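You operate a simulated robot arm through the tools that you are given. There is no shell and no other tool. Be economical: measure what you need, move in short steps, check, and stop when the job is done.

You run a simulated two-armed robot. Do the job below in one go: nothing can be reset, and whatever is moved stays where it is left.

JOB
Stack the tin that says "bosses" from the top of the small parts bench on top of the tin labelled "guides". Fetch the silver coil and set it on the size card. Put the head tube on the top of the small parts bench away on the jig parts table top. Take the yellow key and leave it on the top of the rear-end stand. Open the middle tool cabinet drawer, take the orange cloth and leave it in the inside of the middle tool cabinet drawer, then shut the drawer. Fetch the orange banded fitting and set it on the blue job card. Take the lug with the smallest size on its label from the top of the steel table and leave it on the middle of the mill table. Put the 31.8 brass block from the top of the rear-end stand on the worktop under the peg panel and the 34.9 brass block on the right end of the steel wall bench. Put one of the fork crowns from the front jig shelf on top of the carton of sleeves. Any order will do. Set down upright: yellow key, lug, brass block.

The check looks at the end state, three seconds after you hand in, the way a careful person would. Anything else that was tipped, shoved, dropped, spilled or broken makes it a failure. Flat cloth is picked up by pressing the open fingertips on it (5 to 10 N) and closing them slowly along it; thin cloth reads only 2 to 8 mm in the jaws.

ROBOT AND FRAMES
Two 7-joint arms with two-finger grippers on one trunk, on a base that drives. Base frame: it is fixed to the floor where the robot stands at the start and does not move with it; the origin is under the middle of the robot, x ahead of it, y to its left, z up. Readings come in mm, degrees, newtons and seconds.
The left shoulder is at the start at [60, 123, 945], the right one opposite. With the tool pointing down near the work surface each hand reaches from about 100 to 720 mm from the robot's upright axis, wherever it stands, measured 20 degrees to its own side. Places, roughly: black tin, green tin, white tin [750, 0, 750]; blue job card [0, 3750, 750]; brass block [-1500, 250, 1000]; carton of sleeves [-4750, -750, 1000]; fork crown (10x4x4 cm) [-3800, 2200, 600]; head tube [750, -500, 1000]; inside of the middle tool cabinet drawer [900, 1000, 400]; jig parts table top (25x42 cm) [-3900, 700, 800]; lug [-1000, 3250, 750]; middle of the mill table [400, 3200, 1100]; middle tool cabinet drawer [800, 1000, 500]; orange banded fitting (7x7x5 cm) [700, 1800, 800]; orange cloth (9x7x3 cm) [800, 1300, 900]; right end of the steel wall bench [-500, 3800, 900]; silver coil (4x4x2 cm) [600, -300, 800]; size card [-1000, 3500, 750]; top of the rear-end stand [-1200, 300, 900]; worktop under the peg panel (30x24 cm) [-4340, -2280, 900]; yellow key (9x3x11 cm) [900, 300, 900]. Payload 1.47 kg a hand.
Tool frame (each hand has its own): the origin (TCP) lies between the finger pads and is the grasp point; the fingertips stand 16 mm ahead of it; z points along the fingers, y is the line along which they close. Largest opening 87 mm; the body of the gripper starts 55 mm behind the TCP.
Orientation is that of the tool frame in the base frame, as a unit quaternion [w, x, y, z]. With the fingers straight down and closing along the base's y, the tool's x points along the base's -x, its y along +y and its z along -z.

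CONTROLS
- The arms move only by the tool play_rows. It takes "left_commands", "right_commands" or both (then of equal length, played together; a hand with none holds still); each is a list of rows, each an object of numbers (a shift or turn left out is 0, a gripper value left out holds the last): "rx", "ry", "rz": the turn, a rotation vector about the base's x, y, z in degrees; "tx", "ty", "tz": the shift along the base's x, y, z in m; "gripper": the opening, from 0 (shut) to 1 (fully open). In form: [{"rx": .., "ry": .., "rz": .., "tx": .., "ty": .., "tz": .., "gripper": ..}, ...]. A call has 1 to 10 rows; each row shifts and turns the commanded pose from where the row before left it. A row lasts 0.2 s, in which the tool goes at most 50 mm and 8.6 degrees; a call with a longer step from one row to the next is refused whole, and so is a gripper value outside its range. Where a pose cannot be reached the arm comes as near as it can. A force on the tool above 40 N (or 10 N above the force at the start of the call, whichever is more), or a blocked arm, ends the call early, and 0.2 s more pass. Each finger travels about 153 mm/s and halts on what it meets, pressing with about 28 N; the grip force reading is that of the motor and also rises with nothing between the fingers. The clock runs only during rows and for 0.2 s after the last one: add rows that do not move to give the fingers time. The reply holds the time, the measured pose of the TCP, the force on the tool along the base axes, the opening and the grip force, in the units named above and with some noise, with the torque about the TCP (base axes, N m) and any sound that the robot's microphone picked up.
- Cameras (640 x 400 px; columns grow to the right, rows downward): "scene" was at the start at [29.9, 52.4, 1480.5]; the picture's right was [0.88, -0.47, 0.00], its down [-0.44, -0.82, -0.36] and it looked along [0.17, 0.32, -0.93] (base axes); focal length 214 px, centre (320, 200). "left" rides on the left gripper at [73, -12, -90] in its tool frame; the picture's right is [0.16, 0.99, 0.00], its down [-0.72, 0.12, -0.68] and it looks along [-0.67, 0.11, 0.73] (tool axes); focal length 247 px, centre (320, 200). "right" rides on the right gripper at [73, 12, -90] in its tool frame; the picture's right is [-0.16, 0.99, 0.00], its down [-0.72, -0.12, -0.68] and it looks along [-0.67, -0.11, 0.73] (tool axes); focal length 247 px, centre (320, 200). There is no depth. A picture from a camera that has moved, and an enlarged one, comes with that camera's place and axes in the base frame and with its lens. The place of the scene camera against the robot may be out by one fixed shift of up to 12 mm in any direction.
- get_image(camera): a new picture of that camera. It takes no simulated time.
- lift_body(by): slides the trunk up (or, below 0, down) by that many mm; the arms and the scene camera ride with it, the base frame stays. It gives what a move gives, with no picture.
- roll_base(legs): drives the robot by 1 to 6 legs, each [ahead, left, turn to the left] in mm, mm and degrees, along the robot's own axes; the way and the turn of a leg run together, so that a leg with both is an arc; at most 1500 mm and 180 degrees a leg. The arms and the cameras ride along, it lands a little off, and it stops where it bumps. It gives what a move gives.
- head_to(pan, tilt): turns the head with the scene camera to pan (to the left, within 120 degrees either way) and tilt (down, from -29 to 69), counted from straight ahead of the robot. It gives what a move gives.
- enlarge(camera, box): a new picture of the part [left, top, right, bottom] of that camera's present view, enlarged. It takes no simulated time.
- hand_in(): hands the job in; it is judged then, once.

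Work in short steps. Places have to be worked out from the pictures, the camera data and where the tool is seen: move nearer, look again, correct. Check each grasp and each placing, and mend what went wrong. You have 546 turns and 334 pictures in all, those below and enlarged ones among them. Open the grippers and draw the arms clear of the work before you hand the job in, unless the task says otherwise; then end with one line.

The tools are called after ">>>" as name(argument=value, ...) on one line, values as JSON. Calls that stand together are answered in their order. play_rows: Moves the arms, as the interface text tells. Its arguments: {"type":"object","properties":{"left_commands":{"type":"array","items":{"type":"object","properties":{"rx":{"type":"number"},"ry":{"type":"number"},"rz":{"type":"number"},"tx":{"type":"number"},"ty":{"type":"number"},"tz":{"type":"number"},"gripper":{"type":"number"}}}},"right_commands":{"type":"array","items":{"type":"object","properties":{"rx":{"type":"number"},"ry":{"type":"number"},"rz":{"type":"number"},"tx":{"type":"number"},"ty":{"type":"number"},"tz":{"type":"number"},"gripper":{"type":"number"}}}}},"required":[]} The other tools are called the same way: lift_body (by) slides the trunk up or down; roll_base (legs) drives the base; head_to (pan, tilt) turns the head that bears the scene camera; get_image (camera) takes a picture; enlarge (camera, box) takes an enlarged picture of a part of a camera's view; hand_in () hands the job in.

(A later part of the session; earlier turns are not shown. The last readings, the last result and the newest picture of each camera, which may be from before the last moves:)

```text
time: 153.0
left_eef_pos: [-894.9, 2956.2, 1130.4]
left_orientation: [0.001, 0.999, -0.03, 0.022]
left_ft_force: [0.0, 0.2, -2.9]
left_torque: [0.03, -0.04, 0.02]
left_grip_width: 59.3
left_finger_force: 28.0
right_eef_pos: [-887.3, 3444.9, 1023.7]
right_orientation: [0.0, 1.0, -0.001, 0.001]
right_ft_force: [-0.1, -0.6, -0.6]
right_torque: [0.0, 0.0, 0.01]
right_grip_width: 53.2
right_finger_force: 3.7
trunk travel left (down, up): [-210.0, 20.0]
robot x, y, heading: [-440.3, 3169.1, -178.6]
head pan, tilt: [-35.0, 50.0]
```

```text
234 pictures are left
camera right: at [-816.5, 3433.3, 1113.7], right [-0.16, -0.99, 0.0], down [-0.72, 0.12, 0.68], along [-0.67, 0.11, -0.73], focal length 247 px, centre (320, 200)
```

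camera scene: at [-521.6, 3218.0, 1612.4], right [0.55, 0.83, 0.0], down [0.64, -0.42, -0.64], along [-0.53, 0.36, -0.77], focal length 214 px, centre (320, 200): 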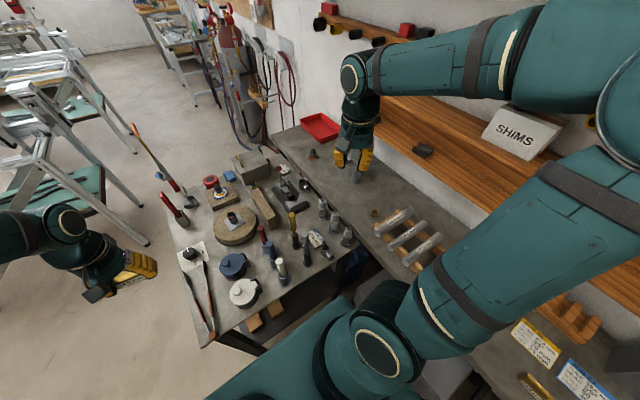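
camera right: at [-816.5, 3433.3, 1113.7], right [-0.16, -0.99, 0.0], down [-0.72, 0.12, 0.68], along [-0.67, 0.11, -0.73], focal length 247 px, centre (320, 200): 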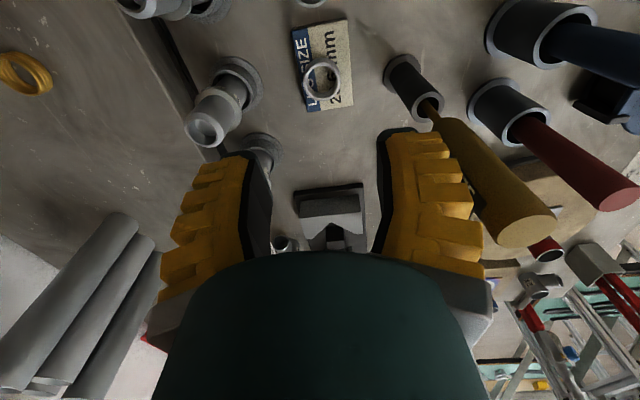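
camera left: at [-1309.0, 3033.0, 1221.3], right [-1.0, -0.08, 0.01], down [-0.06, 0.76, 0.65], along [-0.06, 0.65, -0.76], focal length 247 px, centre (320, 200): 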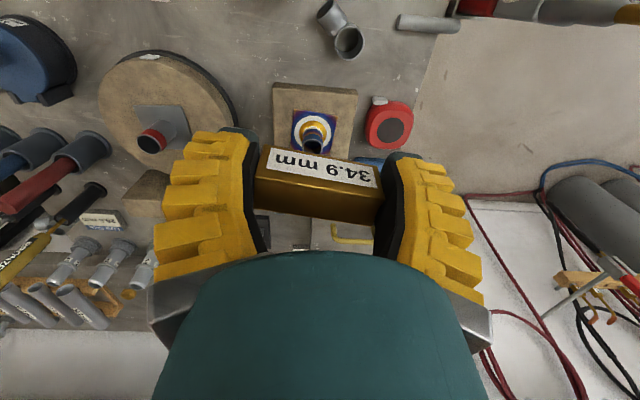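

Coil placed on the card. Now read the lug labels from here.

>>> enlarge(camera="right", box=[500, 260, 580, 310])

>>> enlarge(camera="scene", box=[165, 180, 245, 230])

>>> enlarge(camera="scene", box=[260, 160, 380, 235])

```text
8.00 times, centred on (540, 285) of right
camera zoom: at [-816.5, 3433.3, 1113.7], right [-0.16, -0.99, 0.0], down [-0.72, 0.12, 0.68], along [-0.67, 0.11, -0.73], focal length 1976 px, centre (-1440, -480)
```

zoom: 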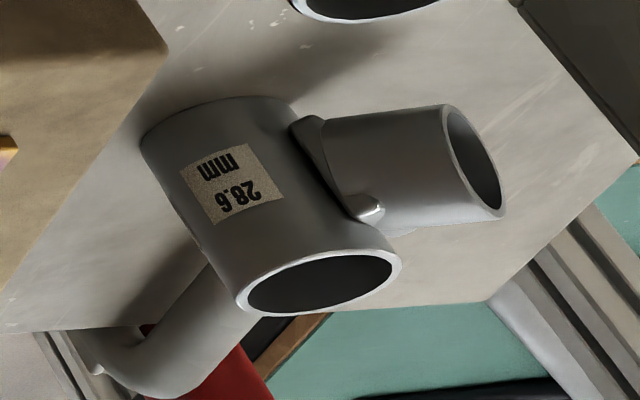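

```text
8.00 times, centred on (205, 205) of scene
camera zoom: at [-522.3, 3218.0, 1612.3], right [0.56, 0.83, 0.0], down [0.64, -0.43, -0.64], along [-0.53, 0.36, -0.77], focal length 1716 px, centre (1240, 160)
```

zoom: 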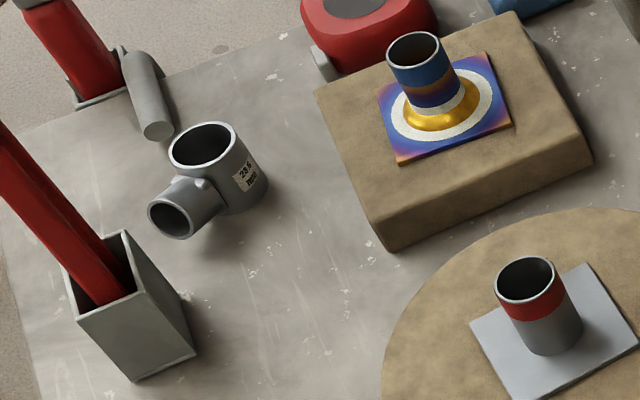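

```text
5.33 times, centred on (320, 198) of scene
camera zoom: at [-522.3, 3218.0, 1612.3], right [0.56, 0.83, 0.0], down [0.64, -0.43, -0.64], along [-0.53, 0.36, -0.77], focal length 1144 px, centre (320, 213)
```

zoom: 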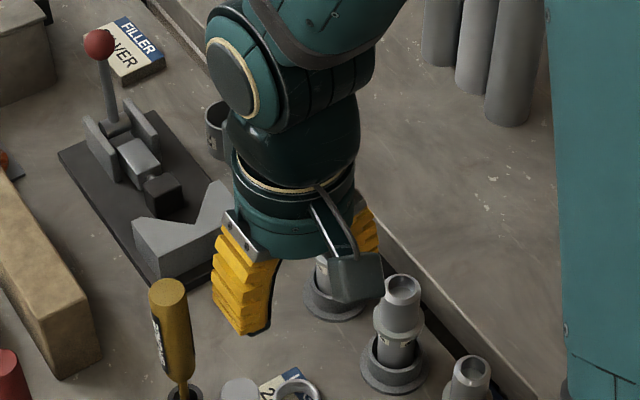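

Labels: 28.6, 31.8 and 25.4 — the 25.4 lug beside the card is the smallest. I move the right hand above it, about (-818,3437).

>>> play_rows(right_commands=[{"tz": 0.04}, {"tx": 0.035, "ty": -0.004}, {"tx": 0.034, "ty": -0.004}, {}])

>>> get_image(camera="right")

```text
time: 154.0
left_eef_pos: [-893.9, 2958.4, 1128.8]
left_orientation: [0.001, 0.999, -0.029, 0.021]
left_ft_force: [-0.1, 0.4, -2.3]
left_torque: [0.02, -0.05, -0.01]
left_grip_width: 59.4
left_finger_force: 27.4
right_eef_pos: [-822.9, 3435.8, 1062.9]
right_orientation: [0.0, 1.0, -0.002, 0.001]
right_ft_force: [0.4, 0.0, -0.1]
right_torque: [0.01, -0.01, 0.01]
right_grip_width: 53.5
right_finger_force: 4.6
trunk travel left (down, up): [-210.0, 20.0]
robot x, y, heading: [-442.1, 3173.3, -178.7]
head pan, tilt: [-35.0, 50.0]
```

```text
230 pictures are left
camera right: at [-751.2, 3423.9, 1152.3], right [-0.16, -0.99, 0.0], down [-0.72, 0.12, 0.68], along [-0.67, 0.11, -0.73], focal length 247 px, centre (320, 200)
```

right: 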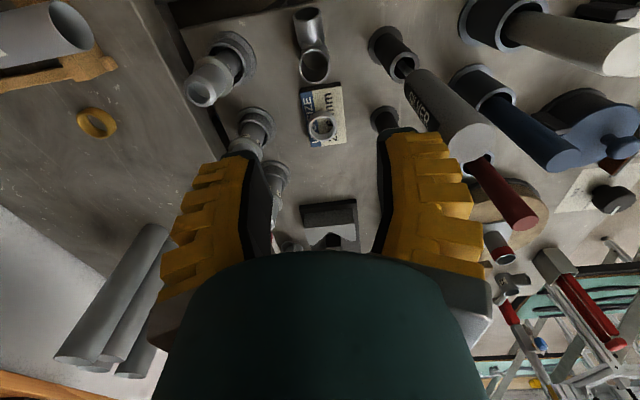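

Lug's main tube is at (-818,3440). I centre and descend part-way.

>>> play_rows(right_commands=[{"tx": 0.004, "ty": 0.004, "tz": -0.04}, {"tz": -0.045}, {"tz": -0.04}, {}])

>>> get_image(camera="right")

>>> enlarge(camera="scene", box=[270, 190, 390, 265])

```text
time: 155.0
left_eef_pos: [-893.7, 2957.2, 1129.9]
left_orientation: [0.001, 0.999, -0.03, 0.022]
left_ft_force: [0.2, 1.0, -2.9]
left_torque: [-0.01, -0.01, 0.03]
left_grip_width: 59.5
left_finger_force: 27.8
right_eef_pos: [-815.5, 3444.8, 939.3]
right_orientation: [-0.001, 1.0, -0.002, 0.0]
right_ft_force: [0.8, 0.4, 0.1]
right_torque: [0.0, -0.01, 0.01]
right_grip_width: 53.4
right_finger_force: 4.0
trunk travel left (down, up): [-210.0, 20.0]
robot x, y, heading: [-441.3, 3173.1, -178.7]
head pan, tilt: [-35.0, 50.0]
```

```text
229 pictures are left
camera right: at [-744.2, 3431.8, 1029.0], right [-0.16, -0.99, 0.0], down [-0.72, 0.12, 0.68], along [-0.67, 0.11, -0.73], focal length 247 px, centre (320, 200)
```

right: 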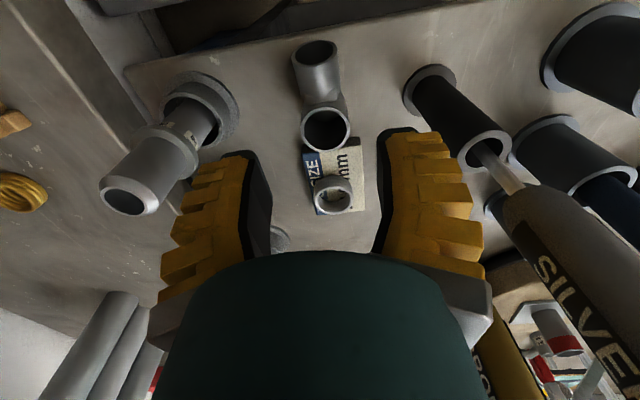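

```text
5.33 times, centred on (330, 228) of scene
camera zoom: at [-520.5, 3217.9, 1612.5], right [0.56, 0.83, 0.0], down [0.64, -0.43, -0.64], along [-0.54, 0.36, -0.77], focal length 1144 px, centre (267, 53)
```

zoom: 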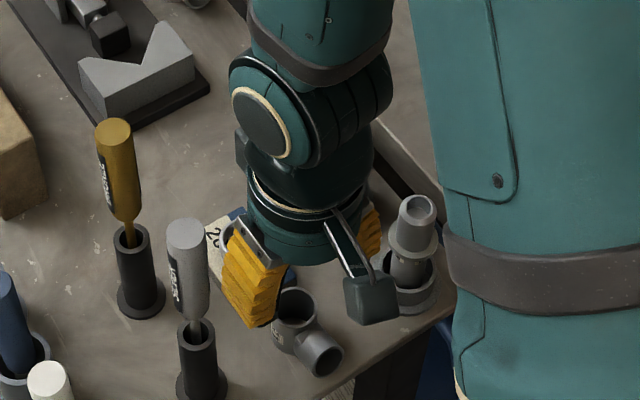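

Lug top ring at (-821,3440,879). I descend to 865 and close.

>>> play_rows(right_commands=[{"tx": -0.005, "ty": -0.004, "tz": -0.035}, {"tz": -0.035}, {"tz": -0.004}, {}, {"gripper": 0.5}, {"gripper": 0.35}, {"gripper": 0.25}, {}])

>>> get_image(camera="right")

```text
time: 156.8
left_eef_pos: [-893.7, 2957.0, 1130.2]
left_orientation: [0.001, 0.999, -0.029, 0.022]
left_ft_force: [0.5, 0.8, -2.7]
left_torque: [-0.04, -0.02, -0.01]
left_grip_width: 59.3
left_finger_force: 28.6
right_eef_pos: [-820.9, 3437.4, 863.5]
right_orientation: [-0.001, 1.0, -0.001, 0.0]
right_ft_force: [3.9, 1.5, 7.9]
right_torque: [0.04, -0.21, 0.03]
right_grip_width: 24.7
right_finger_force: 28.3
trunk travel left (down, up): [-210.0, 20.0]
robot x, y, heading: [-438.2, 3174.7, -178.8]
head pan, tilt: [-35.0, 50.0]
```

```text
227 pictures are left
camera right: at [-749.6, 3425.6, 954.4], right [-0.16, -0.99, 0.0], down [-0.72, 0.12, 0.68], along [-0.67, 0.11, -0.73], focal length 247 px, centre (320, 200)
```

right: 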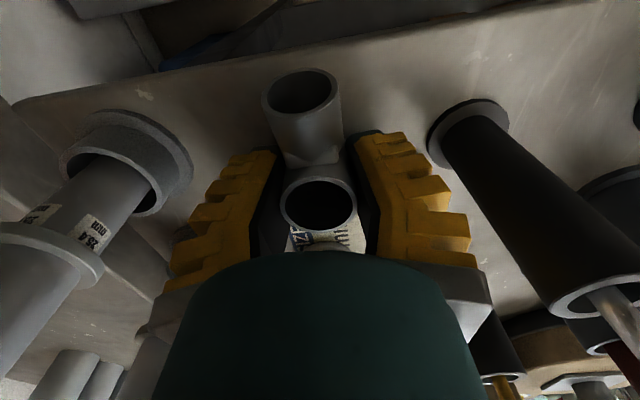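

Gripped at 24.7 mm. I lift gently and check.

>>> play_rows(right_commands=[{"tz": 0.01}, {"tz": 0.02}, {"tz": 0.03}, {}])

>>> get_image(camera="right")

```text
time: 157.8
left_eef_pos: [-894.7, 2958.6, 1129.2]
left_orientation: [0.001, 0.999, -0.03, 0.022]
left_ft_force: [0.2, 0.3, -2.4]
left_torque: [0.02, -0.01, -0.02]
left_grip_width: 59.5
left_finger_force: 28.0
right_eef_pos: [-821.0, 3436.1, 925.1]
right_orientation: [0.0, 1.0, -0.001, 0.001]
right_ft_force: [-0.1, -0.2, -1.1]
right_torque: [0.02, 0.03, -0.01]
right_grip_width: 23.7
right_finger_force: 27.9
trunk travel left (down, up): [-210.0, 20.0]
robot x, y, heading: [-440.3, 3170.6, -178.8]
head pan, tilt: [-35.0, 50.0]
```

```text
226 pictures are left
camera right: at [-749.8, 3424.9, 1014.2], right [-0.16, -0.99, 0.0], down [-0.72, 0.12, 0.68], along [-0.67, 0.11, -0.73], focal length 247 px, centre (320, 200)
```

right: 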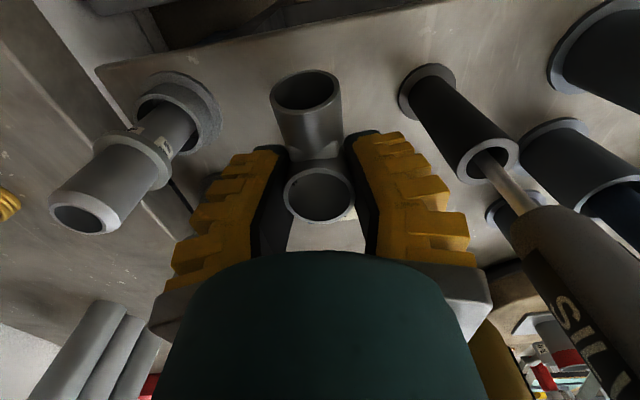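

The lug is held but crept ~7 mm toward the camera. I set the opening to the present width to limit squeezing and check.

>>> play_rows(right_commands=[{"gripper": 0.268}, {}, {}])

>>> enlarge(camera="right", box=[240, 60, 400, 260])

```text
time: 158.6
left_eef_pos: [-895.1, 2956.9, 1129.8]
left_orientation: [0.002, 0.999, -0.029, 0.022]
left_ft_force: [0.5, -0.1, -1.8]
left_torque: [-0.03, -0.05, 0.03]
left_grip_width: 59.4
left_finger_force: 27.8
right_eef_pos: [-820.3, 3436.7, 924.4]
right_orientation: [0.0, 1.0, -0.002, 0.001]
right_ft_force: [0.1, -0.2, 0.9]
right_torque: [-0.02, -0.01, 0.0]
right_grip_width: 29.7
right_finger_force: 4.7
trunk travel left (down, up): [-210.0, 20.0]
robot x, y, heading: [-442.1, 3171.9, -178.7]
head pan, tilt: [-35.0, 50.0]
```

```text
2.00 times, centred on (320, 160) of right
camera zoom: at [-749.5, 3424.7, 1014.2], right [-0.16, -0.99, 0.0], down [-0.72, 0.12, 0.68], along [-0.67, 0.11, -0.73], focal length 494 px, centre (320, 280)
```

zoom: 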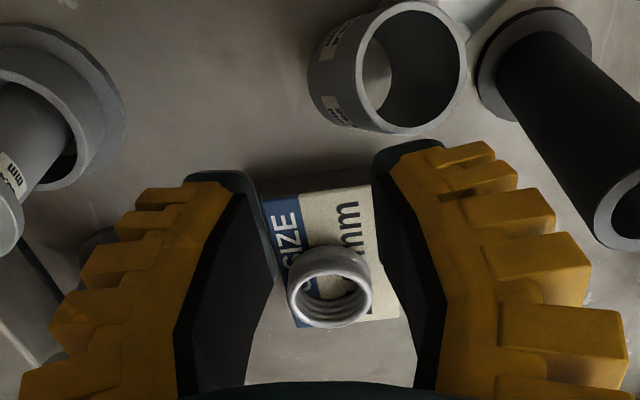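

The opening scale is not what I assumed and the lug dropped back on the table. I look at how it lies.

>>> get_image(camera="right")

>>> enlarge(camera="scene", box=[270, 190, 390, 265])

```text
224 pictures are left
camera right: at [-749.5, 3424.7, 1014.2], right [-0.16, -0.99, 0.0], down [-0.72, 0.12, 0.68], along [-0.67, 0.11, -0.73], focal length 247 px, centre (320, 200)
```

right: 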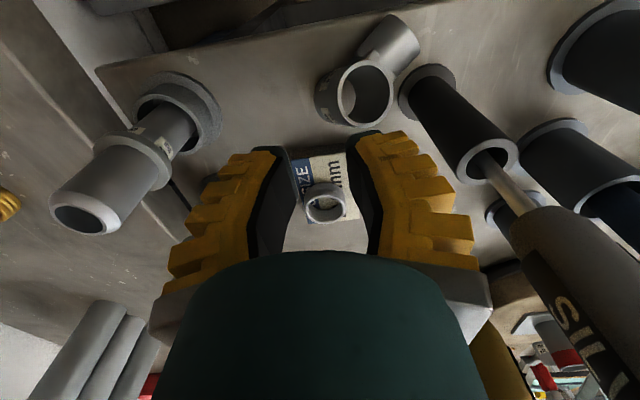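

```text
5.33 times, centred on (330, 228) of scene
camera zoom: at [-521.4, 3217.9, 1612.4], right [0.56, 0.83, 0.0], down [0.64, -0.43, -0.64], along [-0.53, 0.36, -0.77], focal length 1144 px, centre (267, 53)
```

zoom: 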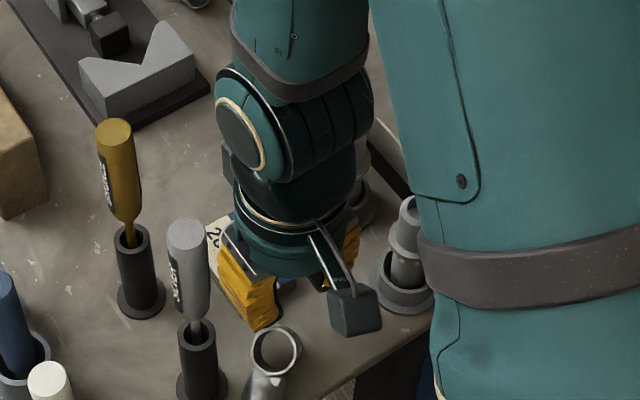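

The lug (still on the table, tipped) is near (-809,3406). I raise the hand and look from above.

>>> play_rows(right_commands=[{"tz": 0.04, "gripper": 0.6}, {"tz": 0.04}, {"tz": 0.04, "tx": 0.02}, {"tz": 0.02, "tx": 0.03}, {}])

>>> get_image(camera="right")

>>> enlarge(camera="right", box=[260, 0, 420, 100])

>>> enlarge(camera="scene", box=[280, 215, 360, 265])

```text
time: 159.8
left_eef_pos: [-895.5, 2956.3, 1128.6]
left_orientation: [0.002, 0.999, -0.029, 0.021]
left_ft_force: [0.6, 0.3, -2.9]
left_torque: [-0.01, 0.01, -0.04]
left_grip_width: 59.3
left_finger_force: 28.1
right_eef_pos: [-770.4, 3437.4, 1063.5]
right_orientation: [0.0, 1.0, -0.001, 0.001]
right_ft_force: [-0.1, 0.5, -0.3]
right_torque: [0.02, -0.03, 0.02]
right_grip_width: 57.2
right_finger_force: 3.7
trunk travel left (down, up): [-210.0, 20.0]
robot x, y, heading: [-441.6, 3172.6, -178.7]
head pan, tilt: [-35.0, 50.0]
```

```text
222 pictures are left
camera right: at [-699.9, 3425.3, 1154.3], right [-0.16, -0.99, 0.0], down [-0.72, 0.12, 0.68], along [-0.67, 0.11, -0.73], focal length 247 px, centre (320, 200)
```

right: 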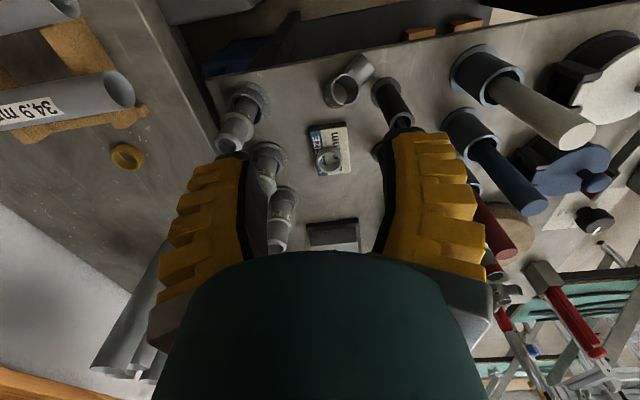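

```text
4.00 times, centred on (340, 50) of right
camera zoom: at [-699.9, 3425.3, 1154.3], right [-0.16, -0.99, 0.0], down [-0.72, 0.12, 0.68], along [-0.67, 0.11, -0.73], focal length 988 px, centre (240, 800)
```

zoom: 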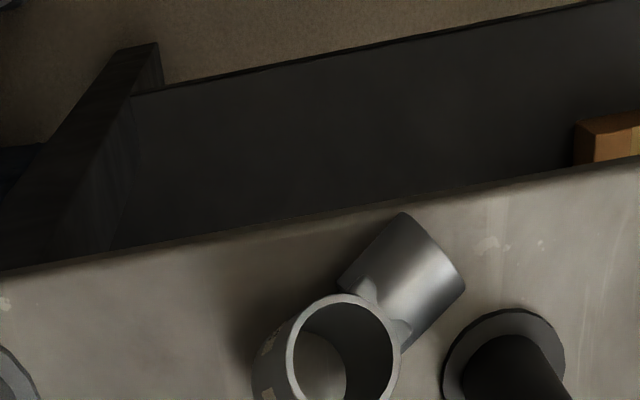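

```text
8.00 times, centred on (320, 240) of scene
camera zoom: at [-522.5, 3217.5, 1612.4], right [0.56, 0.83, 0.0], down [0.64, -0.42, -0.64], along [-0.53, 0.36, -0.77], focal length 1716 px, centre (320, -120)
```

zoom: 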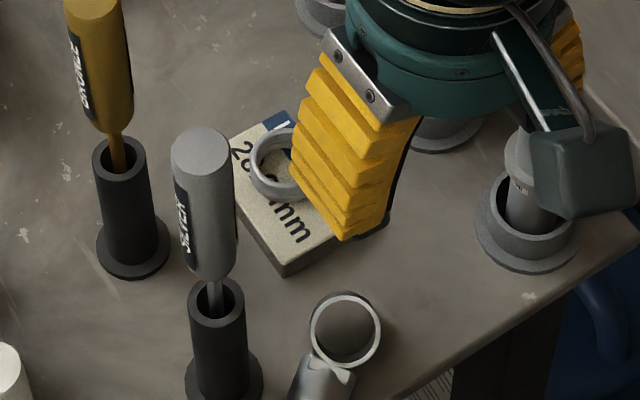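

The lug lies tipped ~24° toward its branch, which points about (+0.7,-0.7), near the silver rod's holder. I turn the right hand -63° so the fingers avoid both branch and holder, and hover over (-802,3416).

>>> play_rows(right_commands=[{"rz": -8, "tx": -0.004, "ty": -0.003}, {"rz": -8, "tx": -0.004, "ty": -0.003}, {"rz": -8, "tx": -0.004, "ty": -0.003}, {"rz": -8, "tx": -0.004, "ty": -0.003}, {"rz": -8, "tx": -0.004, "ty": -0.003}, {"rz": -8, "tx": -0.004, "ty": -0.003}, {"rz": -8, "tx": -0.004, "ty": -0.003}, {"rz": -7, "tx": -0.004}, {}])

>>> get_image(camera="right")

```text
time: 161.8
left_eef_pos: [-894.2, 2958.8, 1129.6]
left_orientation: [0.001, 0.999, -0.03, 0.022]
left_ft_force: [0.1, 0.8, -2.9]
left_torque: [-0.03, 0.01, -0.02]
left_grip_width: 59.5
left_finger_force: 27.8
right_eef_pos: [-803.2, 3413.8, 1065.9]
right_orientation: [0.001, 0.851, -0.525, 0.001]
right_ft_force: [0.2, 0.4, 0.7]
right_torque: [0.0, 0.0, 0.02]
right_grip_width: 57.5
right_finger_force: 3.3
trunk travel left (down, up): [-210.0, 20.0]
robot x, y, heading: [-443.2, 3169.8, -178.8]
head pan, tilt: [-35.0, 50.0]
```

```text
219 pictures are left
camera right: at [-782.7, 3343.4, 1155.1], right [-0.95, -0.3, 0.0], down [-0.22, 0.7, 0.68], along [-0.21, 0.65, -0.73], focal length 247 px, centre (320, 200)
```

right: 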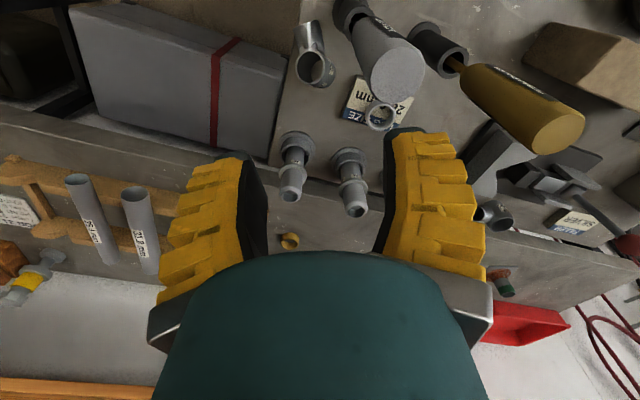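

The silver handle is vertical at (-822,3361), close by. I turn back 11°, offset the grip 8 mm away from it, and descend to 960 to check clearances.

>>> play_rows(right_commands=[{"rz": 6, "tx": -0.003, "ty": 0.005}, {"rz": 5, "tx": -0.002, "ty": 0.004}, {"tz": -0.035}, {"tz": -0.035}, {"tz": -0.03}, {}])

>>> get_image(camera="right")

>>> enlarge(camera="scene", box=[270, 200, 390, 275])

```text
time: 163.2
left_eef_pos: [-893.1, 2958.8, 1128.3]
left_orientation: [0.002, 0.999, -0.029, 0.022]
left_ft_force: [0.5, 0.2, -2.3]
left_torque: [-0.02, 0.0, -0.01]
left_grip_width: 59.3
left_finger_force: 28.4
right_eef_pos: [-806.9, 3422.9, 966.2]
right_orientation: [0.0, 0.898, -0.44, 0.0]
right_ft_force: [1.3, -0.2, 0.1]
right_torque: [0.01, 0.03, 0.03]
right_grip_width: 57.4
right_finger_force: 3.8
trunk travel left (down, up): [-210.0, 20.0]
robot x, y, heading: [-444.4, 3171.2, -178.7]
head pan, tilt: [-35.0, 50.0]
```

```text
218 pictures are left
camera right: at [-773.0, 3358.7, 1055.9], right [-0.88, -0.48, 0.0], down [-0.35, 0.64, 0.68], along [-0.33, 0.6, -0.73], focal length 247 px, centre (320, 200)
```

right: 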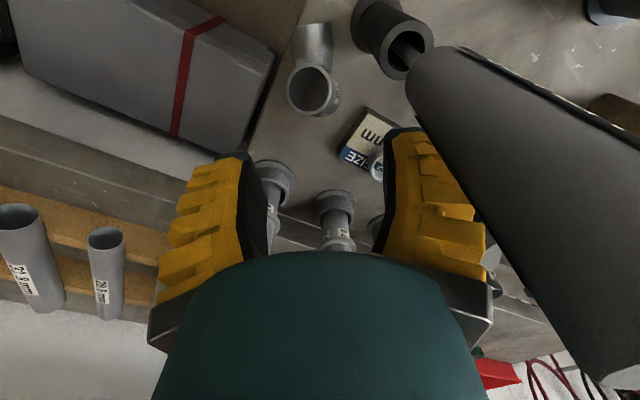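

```text
5.33 times, centred on (330, 238) of scene
camera zoom: at [-520.5, 3217.8, 1612.5], right [0.56, 0.83, 0.0], down [0.64, -0.43, -0.64], along [-0.54, 0.36, -0.77], focal length 1144 px, centre (267, 0)
```

zoom: 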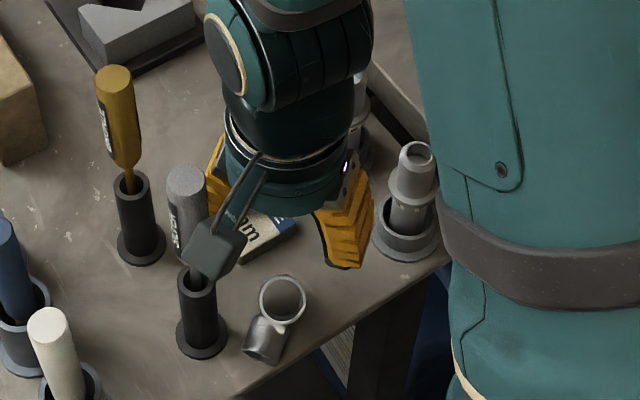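

Clearances look as computed. I descend slowly to grip height.

>>> play_rows(right_commands=[{"tz": -0.025}, {"tz": -0.025}, {"tz": -0.02}, {"tz": -0.015}, {"tz": -0.01}, {}])

>>> get_image(camera="right")

>>> enlarge(camera="scene", box=[270, 200, 390, 275])

```text
time: 164.6
left_eef_pos: [-893.3, 2957.6, 1129.8]
left_orientation: [0.003, 0.999, -0.03, 0.021]
left_ft_force: [0.1, -0.3, -2.6]
left_torque: [-0.01, 0.0, 0.02]
left_grip_width: 59.4
left_finger_force: 28.5
right_eef_pos: [-806.0, 3425.1, 870.3]
right_orientation: [0.001, 0.898, -0.44, 0.0]
right_ft_force: [0.5, -0.1, 0.3]
right_torque: [0.0, 0.02, -0.01]
right_grip_width: 57.5
right_finger_force: 3.9
trunk travel left (down, up): [-210.0, 20.0]
robot x, y, heading: [-442.6, 3173.0, -178.9]
head pan, tilt: [-35.0, 50.0]
```

```text
216 pictures are left
camera right: at [-772.6, 3360.0, 961.3], right [-0.88, -0.48, 0.0], down [-0.35, 0.64, 0.68], along [-0.33, 0.6, -0.73], focal length 247 px, centre (320, 200)
```

right: 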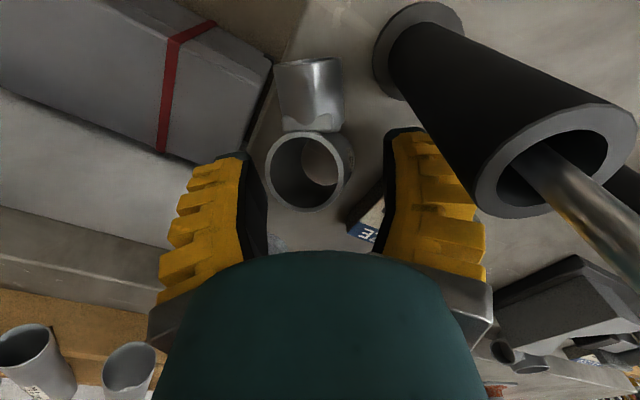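

```text
5.33 times, centred on (330, 238) of scene
camera zoom: at [-521.2, 3217.8, 1612.5], right [0.56, 0.83, 0.0], down [0.64, -0.43, -0.64], along [-0.53, 0.36, -0.77], focal length 1144 px, centre (267, 0)
```

zoom: 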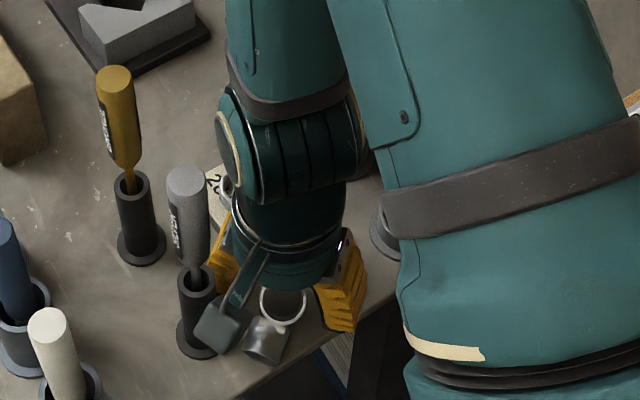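

Lug sits 6 mm toward the left finger; I shift (+5,+3), lower 6 mm, and close fully.

>>> play_rows(right_commands=[{"tx": 0.005, "ty": 0.003, "tz": -0.006}, {}, {"gripper": 0.45}, {"gripper": 0.3}, {"gripper": 0.1}, {"gripper": 0.0}, {}, {}])

>>> get_image(camera="right")

```text
time: 166.4
left_eef_pos: [-894.1, 2956.7, 1128.7]
left_orientation: [0.002, 0.999, -0.03, 0.022]
left_ft_force: [0.1, -0.2, -2.9]
left_torque: [-0.01, -0.01, 0.02]
left_grip_width: 59.2
left_finger_force: 27.8
right_eef_pos: [-801.4, 3427.1, 865.9]
right_orientation: [0.0, 0.898, -0.439, 0.0]
right_ft_force: [-0.5, 1.6, 9.1]
right_torque: [-0.17, -0.11, 0.01]
right_grip_width: 29.0
right_finger_force: 27.6
trunk travel left (down, up): [-210.0, 20.0]
robot x, y, heading: [-441.8, 3173.2, -178.7]
head pan, tilt: [-35.0, 50.0]
```

```text
214 pictures are left
camera right: at [-767.7, 3362.6, 955.1], right [-0.88, -0.48, 0.0], down [-0.35, 0.64, 0.68], along [-0.33, 0.6, -0.73], focal length 247 px, centre (320, 200)
```

right: 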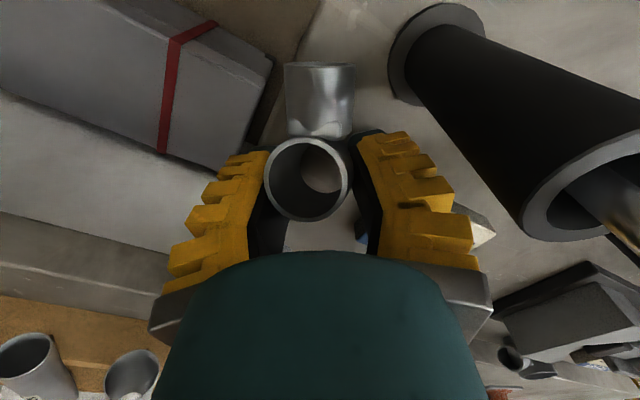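

Gripped at 29 mm. I lift slowly and check the hold.

>>> play_rows(right_commands=[{"tz": 0.01}, {"tz": 0.02}, {"tz": 0.03}, {"tz": 0.03}, {}])

>>> get_image(camera="right")

>>> enlarge(camera="scene", box=[270, 200, 390, 275])

```text
time: 167.6
left_eef_pos: [-894.8, 2957.7, 1128.8]
left_orientation: [0.001, 0.999, -0.03, 0.022]
left_ft_force: [-0.8, 1.3, -2.8]
left_torque: [-0.01, -0.02, 0.0]
left_grip_width: 59.4
left_finger_force: 27.9
right_eef_pos: [-802.7, 3429.6, 956.1]
right_orientation: [0.0, 0.898, -0.44, 0.001]
right_ft_force: [0.2, 0.5, -0.6]
right_torque: [0.0, -0.03, 0.02]
right_grip_width: 25.7
right_finger_force: 28.3
trunk travel left (down, up): [-210.0, 20.0]
robot x, y, heading: [-441.1, 3177.4, -178.6]
head pan, tilt: [-35.0, 50.0]
```

```text
213 pictures are left
camera right: at [-768.8, 3364.9, 1044.7], right [-0.88, -0.48, 0.0], down [-0.35, 0.64, 0.68], along [-0.33, 0.6, -0.73], focal length 247 px, centre (320, 200)
```

right: 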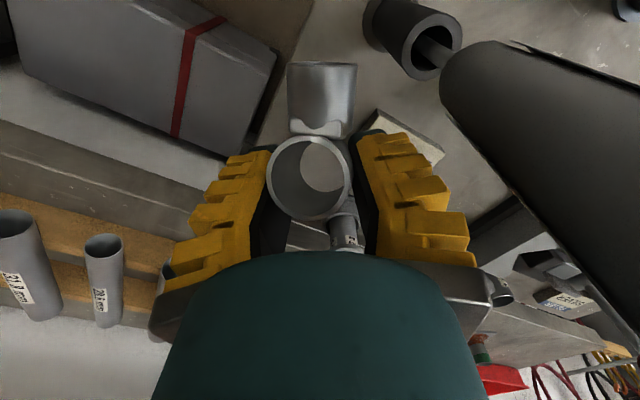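

```text
5.33 times, centred on (330, 238) of scene
camera zoom: at [-522.2, 3218.2, 1612.3], right [0.56, 0.83, 0.0], down [0.64, -0.43, -0.64], along [-0.53, 0.36, -0.77], focal length 1144 px, centre (267, 0)
```

zoom: 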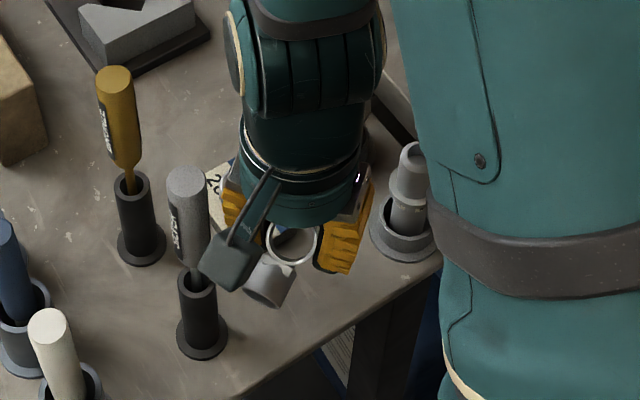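

The lug is held, tilted ~30° toward the camera side (I'll straighten it at placing). I raise the right hand and reposition the robot facing the wall bench's right end.

>>> play_rows(right_commands=[{"tz": 0.04}, {"tz": 0.04}, {"tz": 0.04}, {"tz": 0.04}, {"tz": 0.04, "tx": 0.02}, {"tz": 0.04, "tx": 0.03}, {"tx": 0.03}, {}])

>>> roll_base(legs=[[-150, 90, 0], [0, 0, -90]])

>>> head_to(pan=0, tilt=45)

>>> get_image(camera="scene")

```text
time: 169.4
left_eef_pos: [-895.1, 2954.6, 1129.1]
left_orientation: [0.0, 0.999, -0.029, 0.022]
left_ft_force: [-0.3, -1.5, -2.7]
left_torque: [0.04, 0.02, 0.0]
left_grip_width: 59.3
left_finger_force: 27.4
right_eef_pos: [-718.8, 3420.1, 1186.2]
right_orientation: [0.034, 0.899, -0.436, 0.029]
right_ft_force: [0.0, -0.2, -0.5]
right_torque: [0.08, 0.02, -0.03]
right_grip_width: 25.2
right_finger_force: 28.0
trunk travel left (down, up): [-210.0, 20.0]
robot x, y, heading: [-440.8, 3173.6, -178.7]
head pan, tilt: [-35.0, 50.0]
```

```text
time: 174.8
left_eef_pos: [-480.4, 3547.4, 1130.7]
left_orientation: [-0.017, -0.672, 0.74, -0.015]
left_ft_force: [-0.2, -0.5, -3.3]
left_torque: [-0.04, -0.02, 0.01]
left_grip_width: 59.5
left_finger_force: 27.8
right_eef_pos: [-20.0, 3355.2, 1186.6]
right_orientation: [-0.039, -0.307, 0.951, 0.003]
right_ft_force: [-0.2, -0.3, 0.3]
right_torque: [-0.01, -0.01, 0.03]
right_grip_width: 25.2
right_finger_force: 28.5
trunk travel left (down, up): [-210.0, 20.0]
robot x, y, heading: [-281.8, 3089.0, 89.3]
head pan, tilt: [-35.0, 50.0]
```

```text
time: 175.9
left_eef_pos: [-481.1, 3547.2, 1128.9]
left_orientation: [-0.017, -0.672, 0.74, -0.014]
left_ft_force: [0.9, 0.1, -1.6]
left_torque: [-0.03, 0.0, -0.01]
left_grip_width: 59.2
left_finger_force: 27.9
right_eef_pos: [-20.2, 3355.2, 1186.1]
right_orientation: [-0.04, -0.305, 0.952, 0.003]
right_ft_force: [-0.6, 0.9, -0.5]
right_torque: [-0.01, -0.01, 0.02]
right_grip_width: 25.2
right_finger_force: 27.1
trunk travel left (down, up): [-210.0, 20.0]
robot x, y, heading: [-280.5, 3086.3, 88.9]
head pan, tilt: [0.0, 45.0]
```

```text
211 pictures are left
camera scene: at [-238.2, 3160.9, 1615.8], right [0.78, -0.63, 0.0], down [-0.47, -0.57, -0.68], along [0.43, 0.52, -0.74], focal length 214 px, centre (320, 200)
```

scene: 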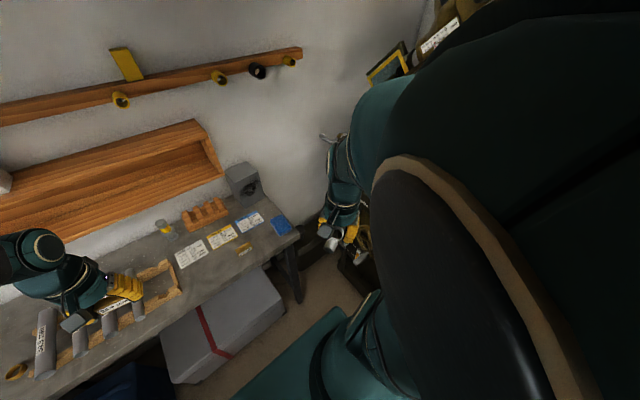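

The right elbow is against the head. I extend the right hand forward to free it.

>>> play_rows(right_commands=[{"ty": 0.03}, {"ty": 0.035}, {"ty": 0.035}, {"ty": 0.035}, {"ty": 0.02}, {}])

>>> head_to(pan=2, tilt=45)

>>> get_image(camera="scene")

```text
time: 177.3
left_eef_pos: [-481.2, 3546.8, 1129.5]
left_orientation: [-0.017, -0.673, 0.74, -0.014]
left_ft_force: [0.9, -0.3, -3.0]
left_torque: [0.01, -0.04, -0.03]
left_grip_width: 59.2
left_finger_force: 27.8
right_eef_pos: [-20.9, 3509.6, 1189.5]
right_orientation: [-0.039, -0.308, 0.951, 0.003]
right_ft_force: [-0.6, -0.2, -1.6]
right_torque: [0.04, 0.01, 0.01]
right_grip_width: 25.3
right_finger_force: 27.7
trunk travel left (down, up): [-210.0, 20.0]
robot x, y, heading: [-281.3, 3084.1, 89.0]
head pan, tilt: [0.0, 45.0]
```

```text
time: 177.9
left_eef_pos: [-480.8, 3547.2, 1129.1]
left_orientation: [-0.017, -0.672, 0.74, -0.014]
left_ft_force: [-1.1, 0.8, -1.6]
left_torque: [-0.04, 0.02, 0.0]
left_grip_width: 59.2
left_finger_force: 28.3
right_eef_pos: [-19.8, 3509.6, 1188.8]
right_orientation: [-0.04, -0.306, 0.951, 0.004]
right_ft_force: [0.9, -1.1, -1.7]
right_torque: [-0.05, -0.02, -0.01]
right_grip_width: 25.2
right_finger_force: 27.4
trunk travel left (down, up): [-210.0, 20.0]
robot x, y, heading: [-282.9, 3087.3, 89.5]
head pan, tilt: [2.0, 45.0]
```

```text
210 pictures are left
camera scene: at [-289.9, 3180.7, 1619.3], right [1.0, 0.02, 0.0], down [0.02, -0.71, -0.71], along [-0.02, 0.71, -0.71], focal length 214 px, centre (320, 200)
```

scene: 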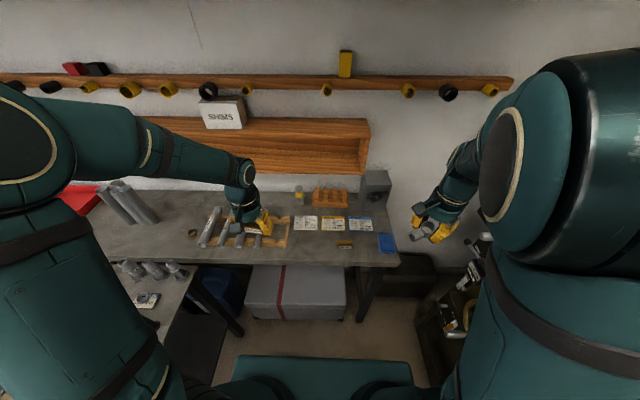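

I enlarge the right end of the bench.

>>> enlarge(camera="scene", box=[280, 180, 420, 270])

```text
4.44 times, centred on (350, 225) of scene
camera zoom: at [-289.9, 3180.7, 1619.3], right [1.0, 0.02, 0.0], down [0.02, -0.71, -0.71], along [-0.02, 0.71, -0.71], focal length 953 px, centre (187, 89)
```

zoom: 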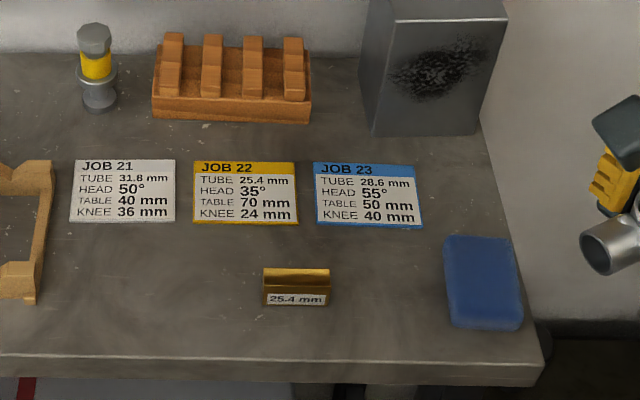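

The free spot between the 25.4 block and the sponge suits the block, but first I place the lug on the mill so the arms don't cross. I turn right 50° and look at the mill.

>>> roll_base(legs=[[-100, 60, 0], [0, 0, -50]])

>>> head_to(pan=-30, tilt=30)

>>> get_image(camera="scene")

```text
time: 181.4
left_eef_pos: [-118.0, 3434.8, 1129.7]
left_orientation: [-0.02, -0.295, 0.955, -0.005]
left_ft_force: [0.0, 0.7, -2.4]
left_torque: [0.0, 0.03, -0.03]
left_grip_width: 59.4
left_finger_force: 28.0
right_eef_pos: [147.8, 3057.8, 1187.8]
right_orientation: [-0.034, 0.125, 0.991, 0.019]
right_ft_force: [1.0, 0.5, -0.5]
right_torque: [0.0, -0.05, 0.03]
right_grip_width: 25.2
right_finger_force: 28.4
trunk travel left (down, up): [-210.0, 20.0]
robot x, y, heading: [-348.2, 2985.6, 39.3]
head pan, tilt: [2.0, 45.0]
```

```text
time: 182.3
left_eef_pos: [-117.8, 3435.1, 1129.4]
left_orientation: [-0.021, -0.296, 0.955, -0.005]
left_ft_force: [0.6, 0.3, -2.3]
left_torque: [-0.02, 0.03, 0.02]
left_grip_width: 59.3
left_finger_force: 28.2
right_eef_pos: [147.6, 3058.3, 1187.8]
right_orientation: [-0.034, 0.125, 0.991, 0.02]
right_ft_force: [-0.1, 0.7, 1.0]
right_torque: [0.0, -0.02, -0.03]
right_grip_width: 25.4
right_finger_force: 27.6
trunk travel left (down, up): [-210.0, 20.0]
robot x, y, heading: [-344.8, 2986.4, 39.2]
head pan, tilt: [-30.0, 30.0]
```

```text
208 pictures are left
camera scene: at [-253.5, 3011.4, 1641.9], right [0.16, -0.99, 0.0], down [-0.49, -0.08, -0.87], along [0.85, 0.14, -0.5], focal length 214 px, centre (320, 200)
```

scene: 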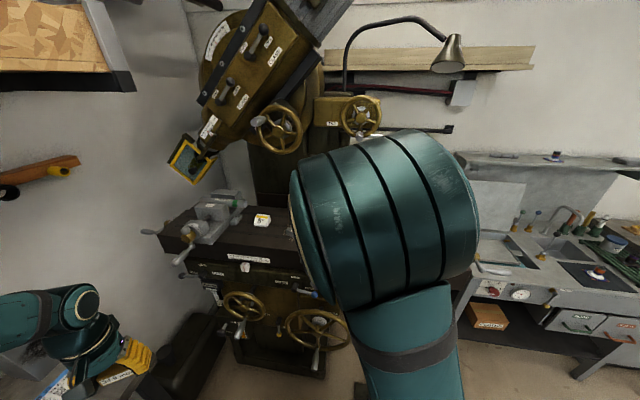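

I enlarge the mill table.

>>> enlarge(camera="scene", box=[140, 160, 320, 290])

```text
3.08 times, centred on (230, 225) of scene
camera zoom: at [-253.5, 3011.4, 1641.9], right [0.16, -0.99, 0.0], down [-0.49, -0.08, -0.87], along [0.85, 0.14, -0.5], focal length 660 px, centre (597, 123)
```

zoom: 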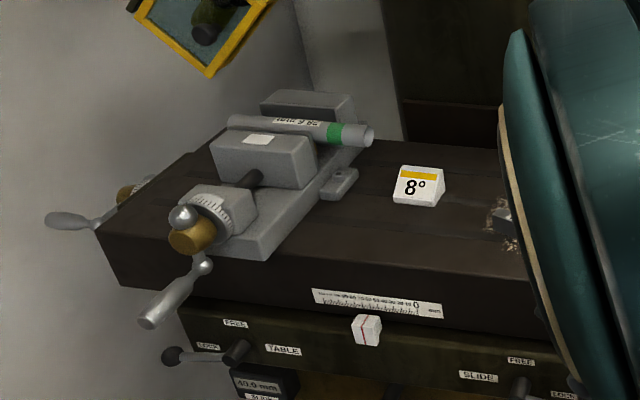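

I turn to face the mill squarely and shift left so its table is ahead.

>>> roll_base(legs=[[0, 0, -39], [0, 190, 0]])

>>> head_to(pan=0, tilt=30)

>>> get_image(camera="scene")

>>> get_image(camera="right")

```text
time: 186.5
left_eef_pos: [116.1, 3380.6, 1129.2]
left_orientation: [-0.022, 0.045, 0.999, 0.001]
left_ft_force: [0.5, 0.7, -2.8]
left_torque: [-0.04, 0.0, -0.02]
left_grip_width: 59.0
left_finger_force: 27.8
right_eef_pos: [82.2, 2921.6, 1188.9]
right_orientation: [-0.025, 0.453, 0.891, 0.03]
right_ft_force: [-0.7, -0.4, -0.5]
right_torque: [-0.01, -0.02, 0.0]
right_grip_width: 25.7
right_finger_force: 28.0
trunk travel left (down, up): [-210.0, 20.0]
robot x, y, heading: [-343.9, 3184.0, -0.7]
head pan, tilt: [-30.0, 30.0]
```

```text
time: 187.4
left_eef_pos: [118.0, 3380.1, 1128.8]
left_orientation: [-0.022, 0.046, 0.999, 0.003]
left_ft_force: [0.2, 0.2, -2.5]
left_torque: [0.03, 0.02, -0.02]
left_grip_width: 58.9
left_finger_force: 27.7
right_eef_pos: [81.8, 2921.0, 1188.2]
right_orientation: [-0.025, 0.453, 0.891, 0.03]
right_ft_force: [-0.7, 0.6, -1.0]
right_torque: [0.0, 0.02, -0.02]
right_grip_width: 25.2
right_finger_force: 28.0
trunk travel left (down, up): [-210.0, 20.0]
robot x, y, heading: [-340.9, 3176.3, -0.3]
head pan, tilt: [0.0, 30.0]
```

```text
206 pictures are left
camera scene: at [-248.3, 3182.3, 1642.0], right [-0.01, -1.0, 0.0], down [-0.5, 0.0, -0.87], along [0.87, -0.01, -0.5], focal length 214 px, centre (320, 200)
```

scene: 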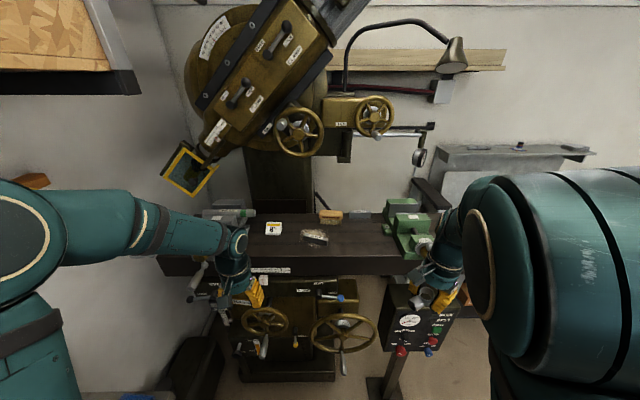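

```text
205 pictures are left
camera right: at [49.1, 2979.7, 1283.4], right [0.89, 0.45, 0.02], down [0.34, -0.7, 0.62], along [0.29, -0.55, -0.78], focal length 247 px, centre (320, 200)
```

right: 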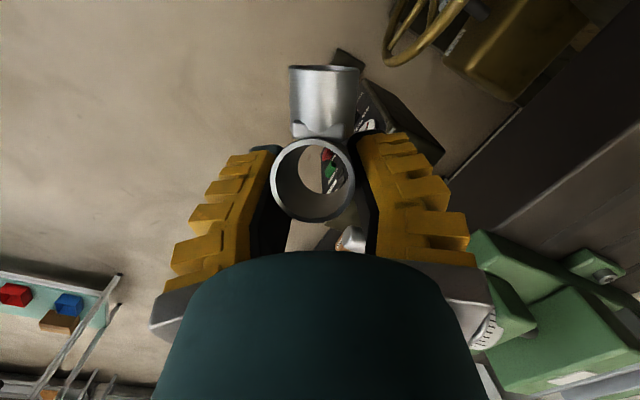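

I enlarge the middle of the mill table.

>>> enlarge(camera="scene", box=[240, 195, 440, 285])

```text
3.20 times, centred on (340, 240) of scene
camera zoom: at [-248.3, 3182.3, 1642.0], right [-0.01, -1.0, 0.0], down [-0.5, 0.0, -0.87], along [0.87, -0.01, -0.5], focal length 686 px, centre (256, 72)
```

zoom: 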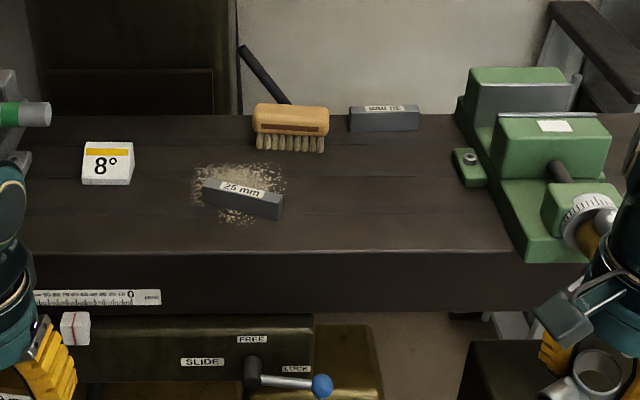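

The spot right of the 25 mm bar, about (390,3075), is free. To straighten the lug I'll set it down tilted with its branch toward the robot, then regrip with a tilted tool. First I raise the left hand, turn the right hand +54° and level it.

>>> play_rows(left_commands=[{"tz": 0.03}, {"tz": 0.03}, {"tz": 0.03}, {"tz": 0.02}, {}, {}, {}, {}], right_commands=[{"tz": 0.03, "rx": -4.4}, {"tz": 0.03, "ry": -1}, {"rz": 8.4}, {"rz": 8.4}, {"rz": 8.4}, {"rz": 8.4}, {"rz": 8.4}, {"rz": 8.4}])

>>> roll_base(legs=[[120, 0, 0]])

>>> get_image(camera="scene")

```text
time: 189.2
left_eef_pos: [117.4, 3380.1, 1238.1]
left_orientation: [-0.021, 0.046, 0.999, 0.002]
left_ft_force: [0.3, 0.2, -2.7]
left_torque: [-0.01, 0.02, 0.02]
left_grip_width: 59.3
left_finger_force: 28.0
right_eef_pos: [82.8, 2921.6, 1248.0]
right_orientation: [0.001, 0.03, 1.0, -0.001]
right_ft_force: [-0.1, 0.1, 0.1]
right_torque: [-0.02, -0.01, -0.01]
right_grip_width: 25.6
right_finger_force: 27.5
trunk travel left (down, up): [-210.0, 20.0]
robot x, y, heading: [-341.1, 3182.7, -0.8]
head pan, tilt: [0.0, 30.0]
```

```text
time: 190.5
left_eef_pos: [237.7, 3380.3, 1237.7]
left_orientation: [-0.022, 0.044, 0.999, 0.001]
left_ft_force: [0.8, -0.4, -3.3]
left_torque: [0.01, 0.03, 0.0]
left_grip_width: 59.4
left_finger_force: 28.0
right_eef_pos: [203.1, 2921.1, 1248.1]
right_orientation: [0.0, 0.03, 1.0, -0.001]
right_ft_force: [0.4, -0.2, -1.9]
right_torque: [-0.03, 0.04, 0.01]
right_grip_width: 25.5
right_finger_force: 27.7
trunk travel left (down, up): [-210.0, 20.0]
robot x, y, heading: [-224.0, 3179.3, -0.3]
head pan, tilt: [0.0, 30.0]
```

```text
203 pictures are left
camera scene: at [-126.9, 3181.7, 1642.0], right [-0.01, -1.0, 0.0], down [-0.5, 0.0, -0.87], along [0.87, -0.01, -0.5], focal length 214 px, centre (320, 200)
```

scene: 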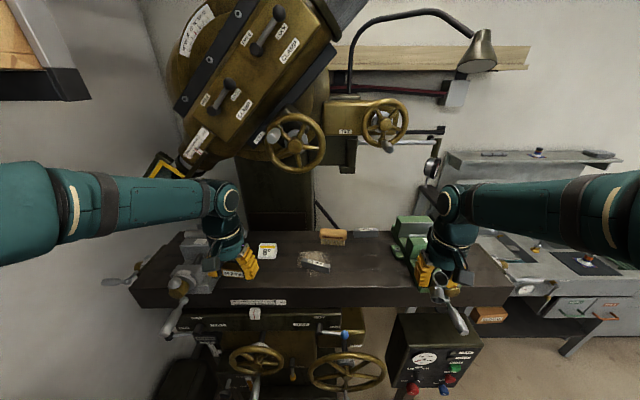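

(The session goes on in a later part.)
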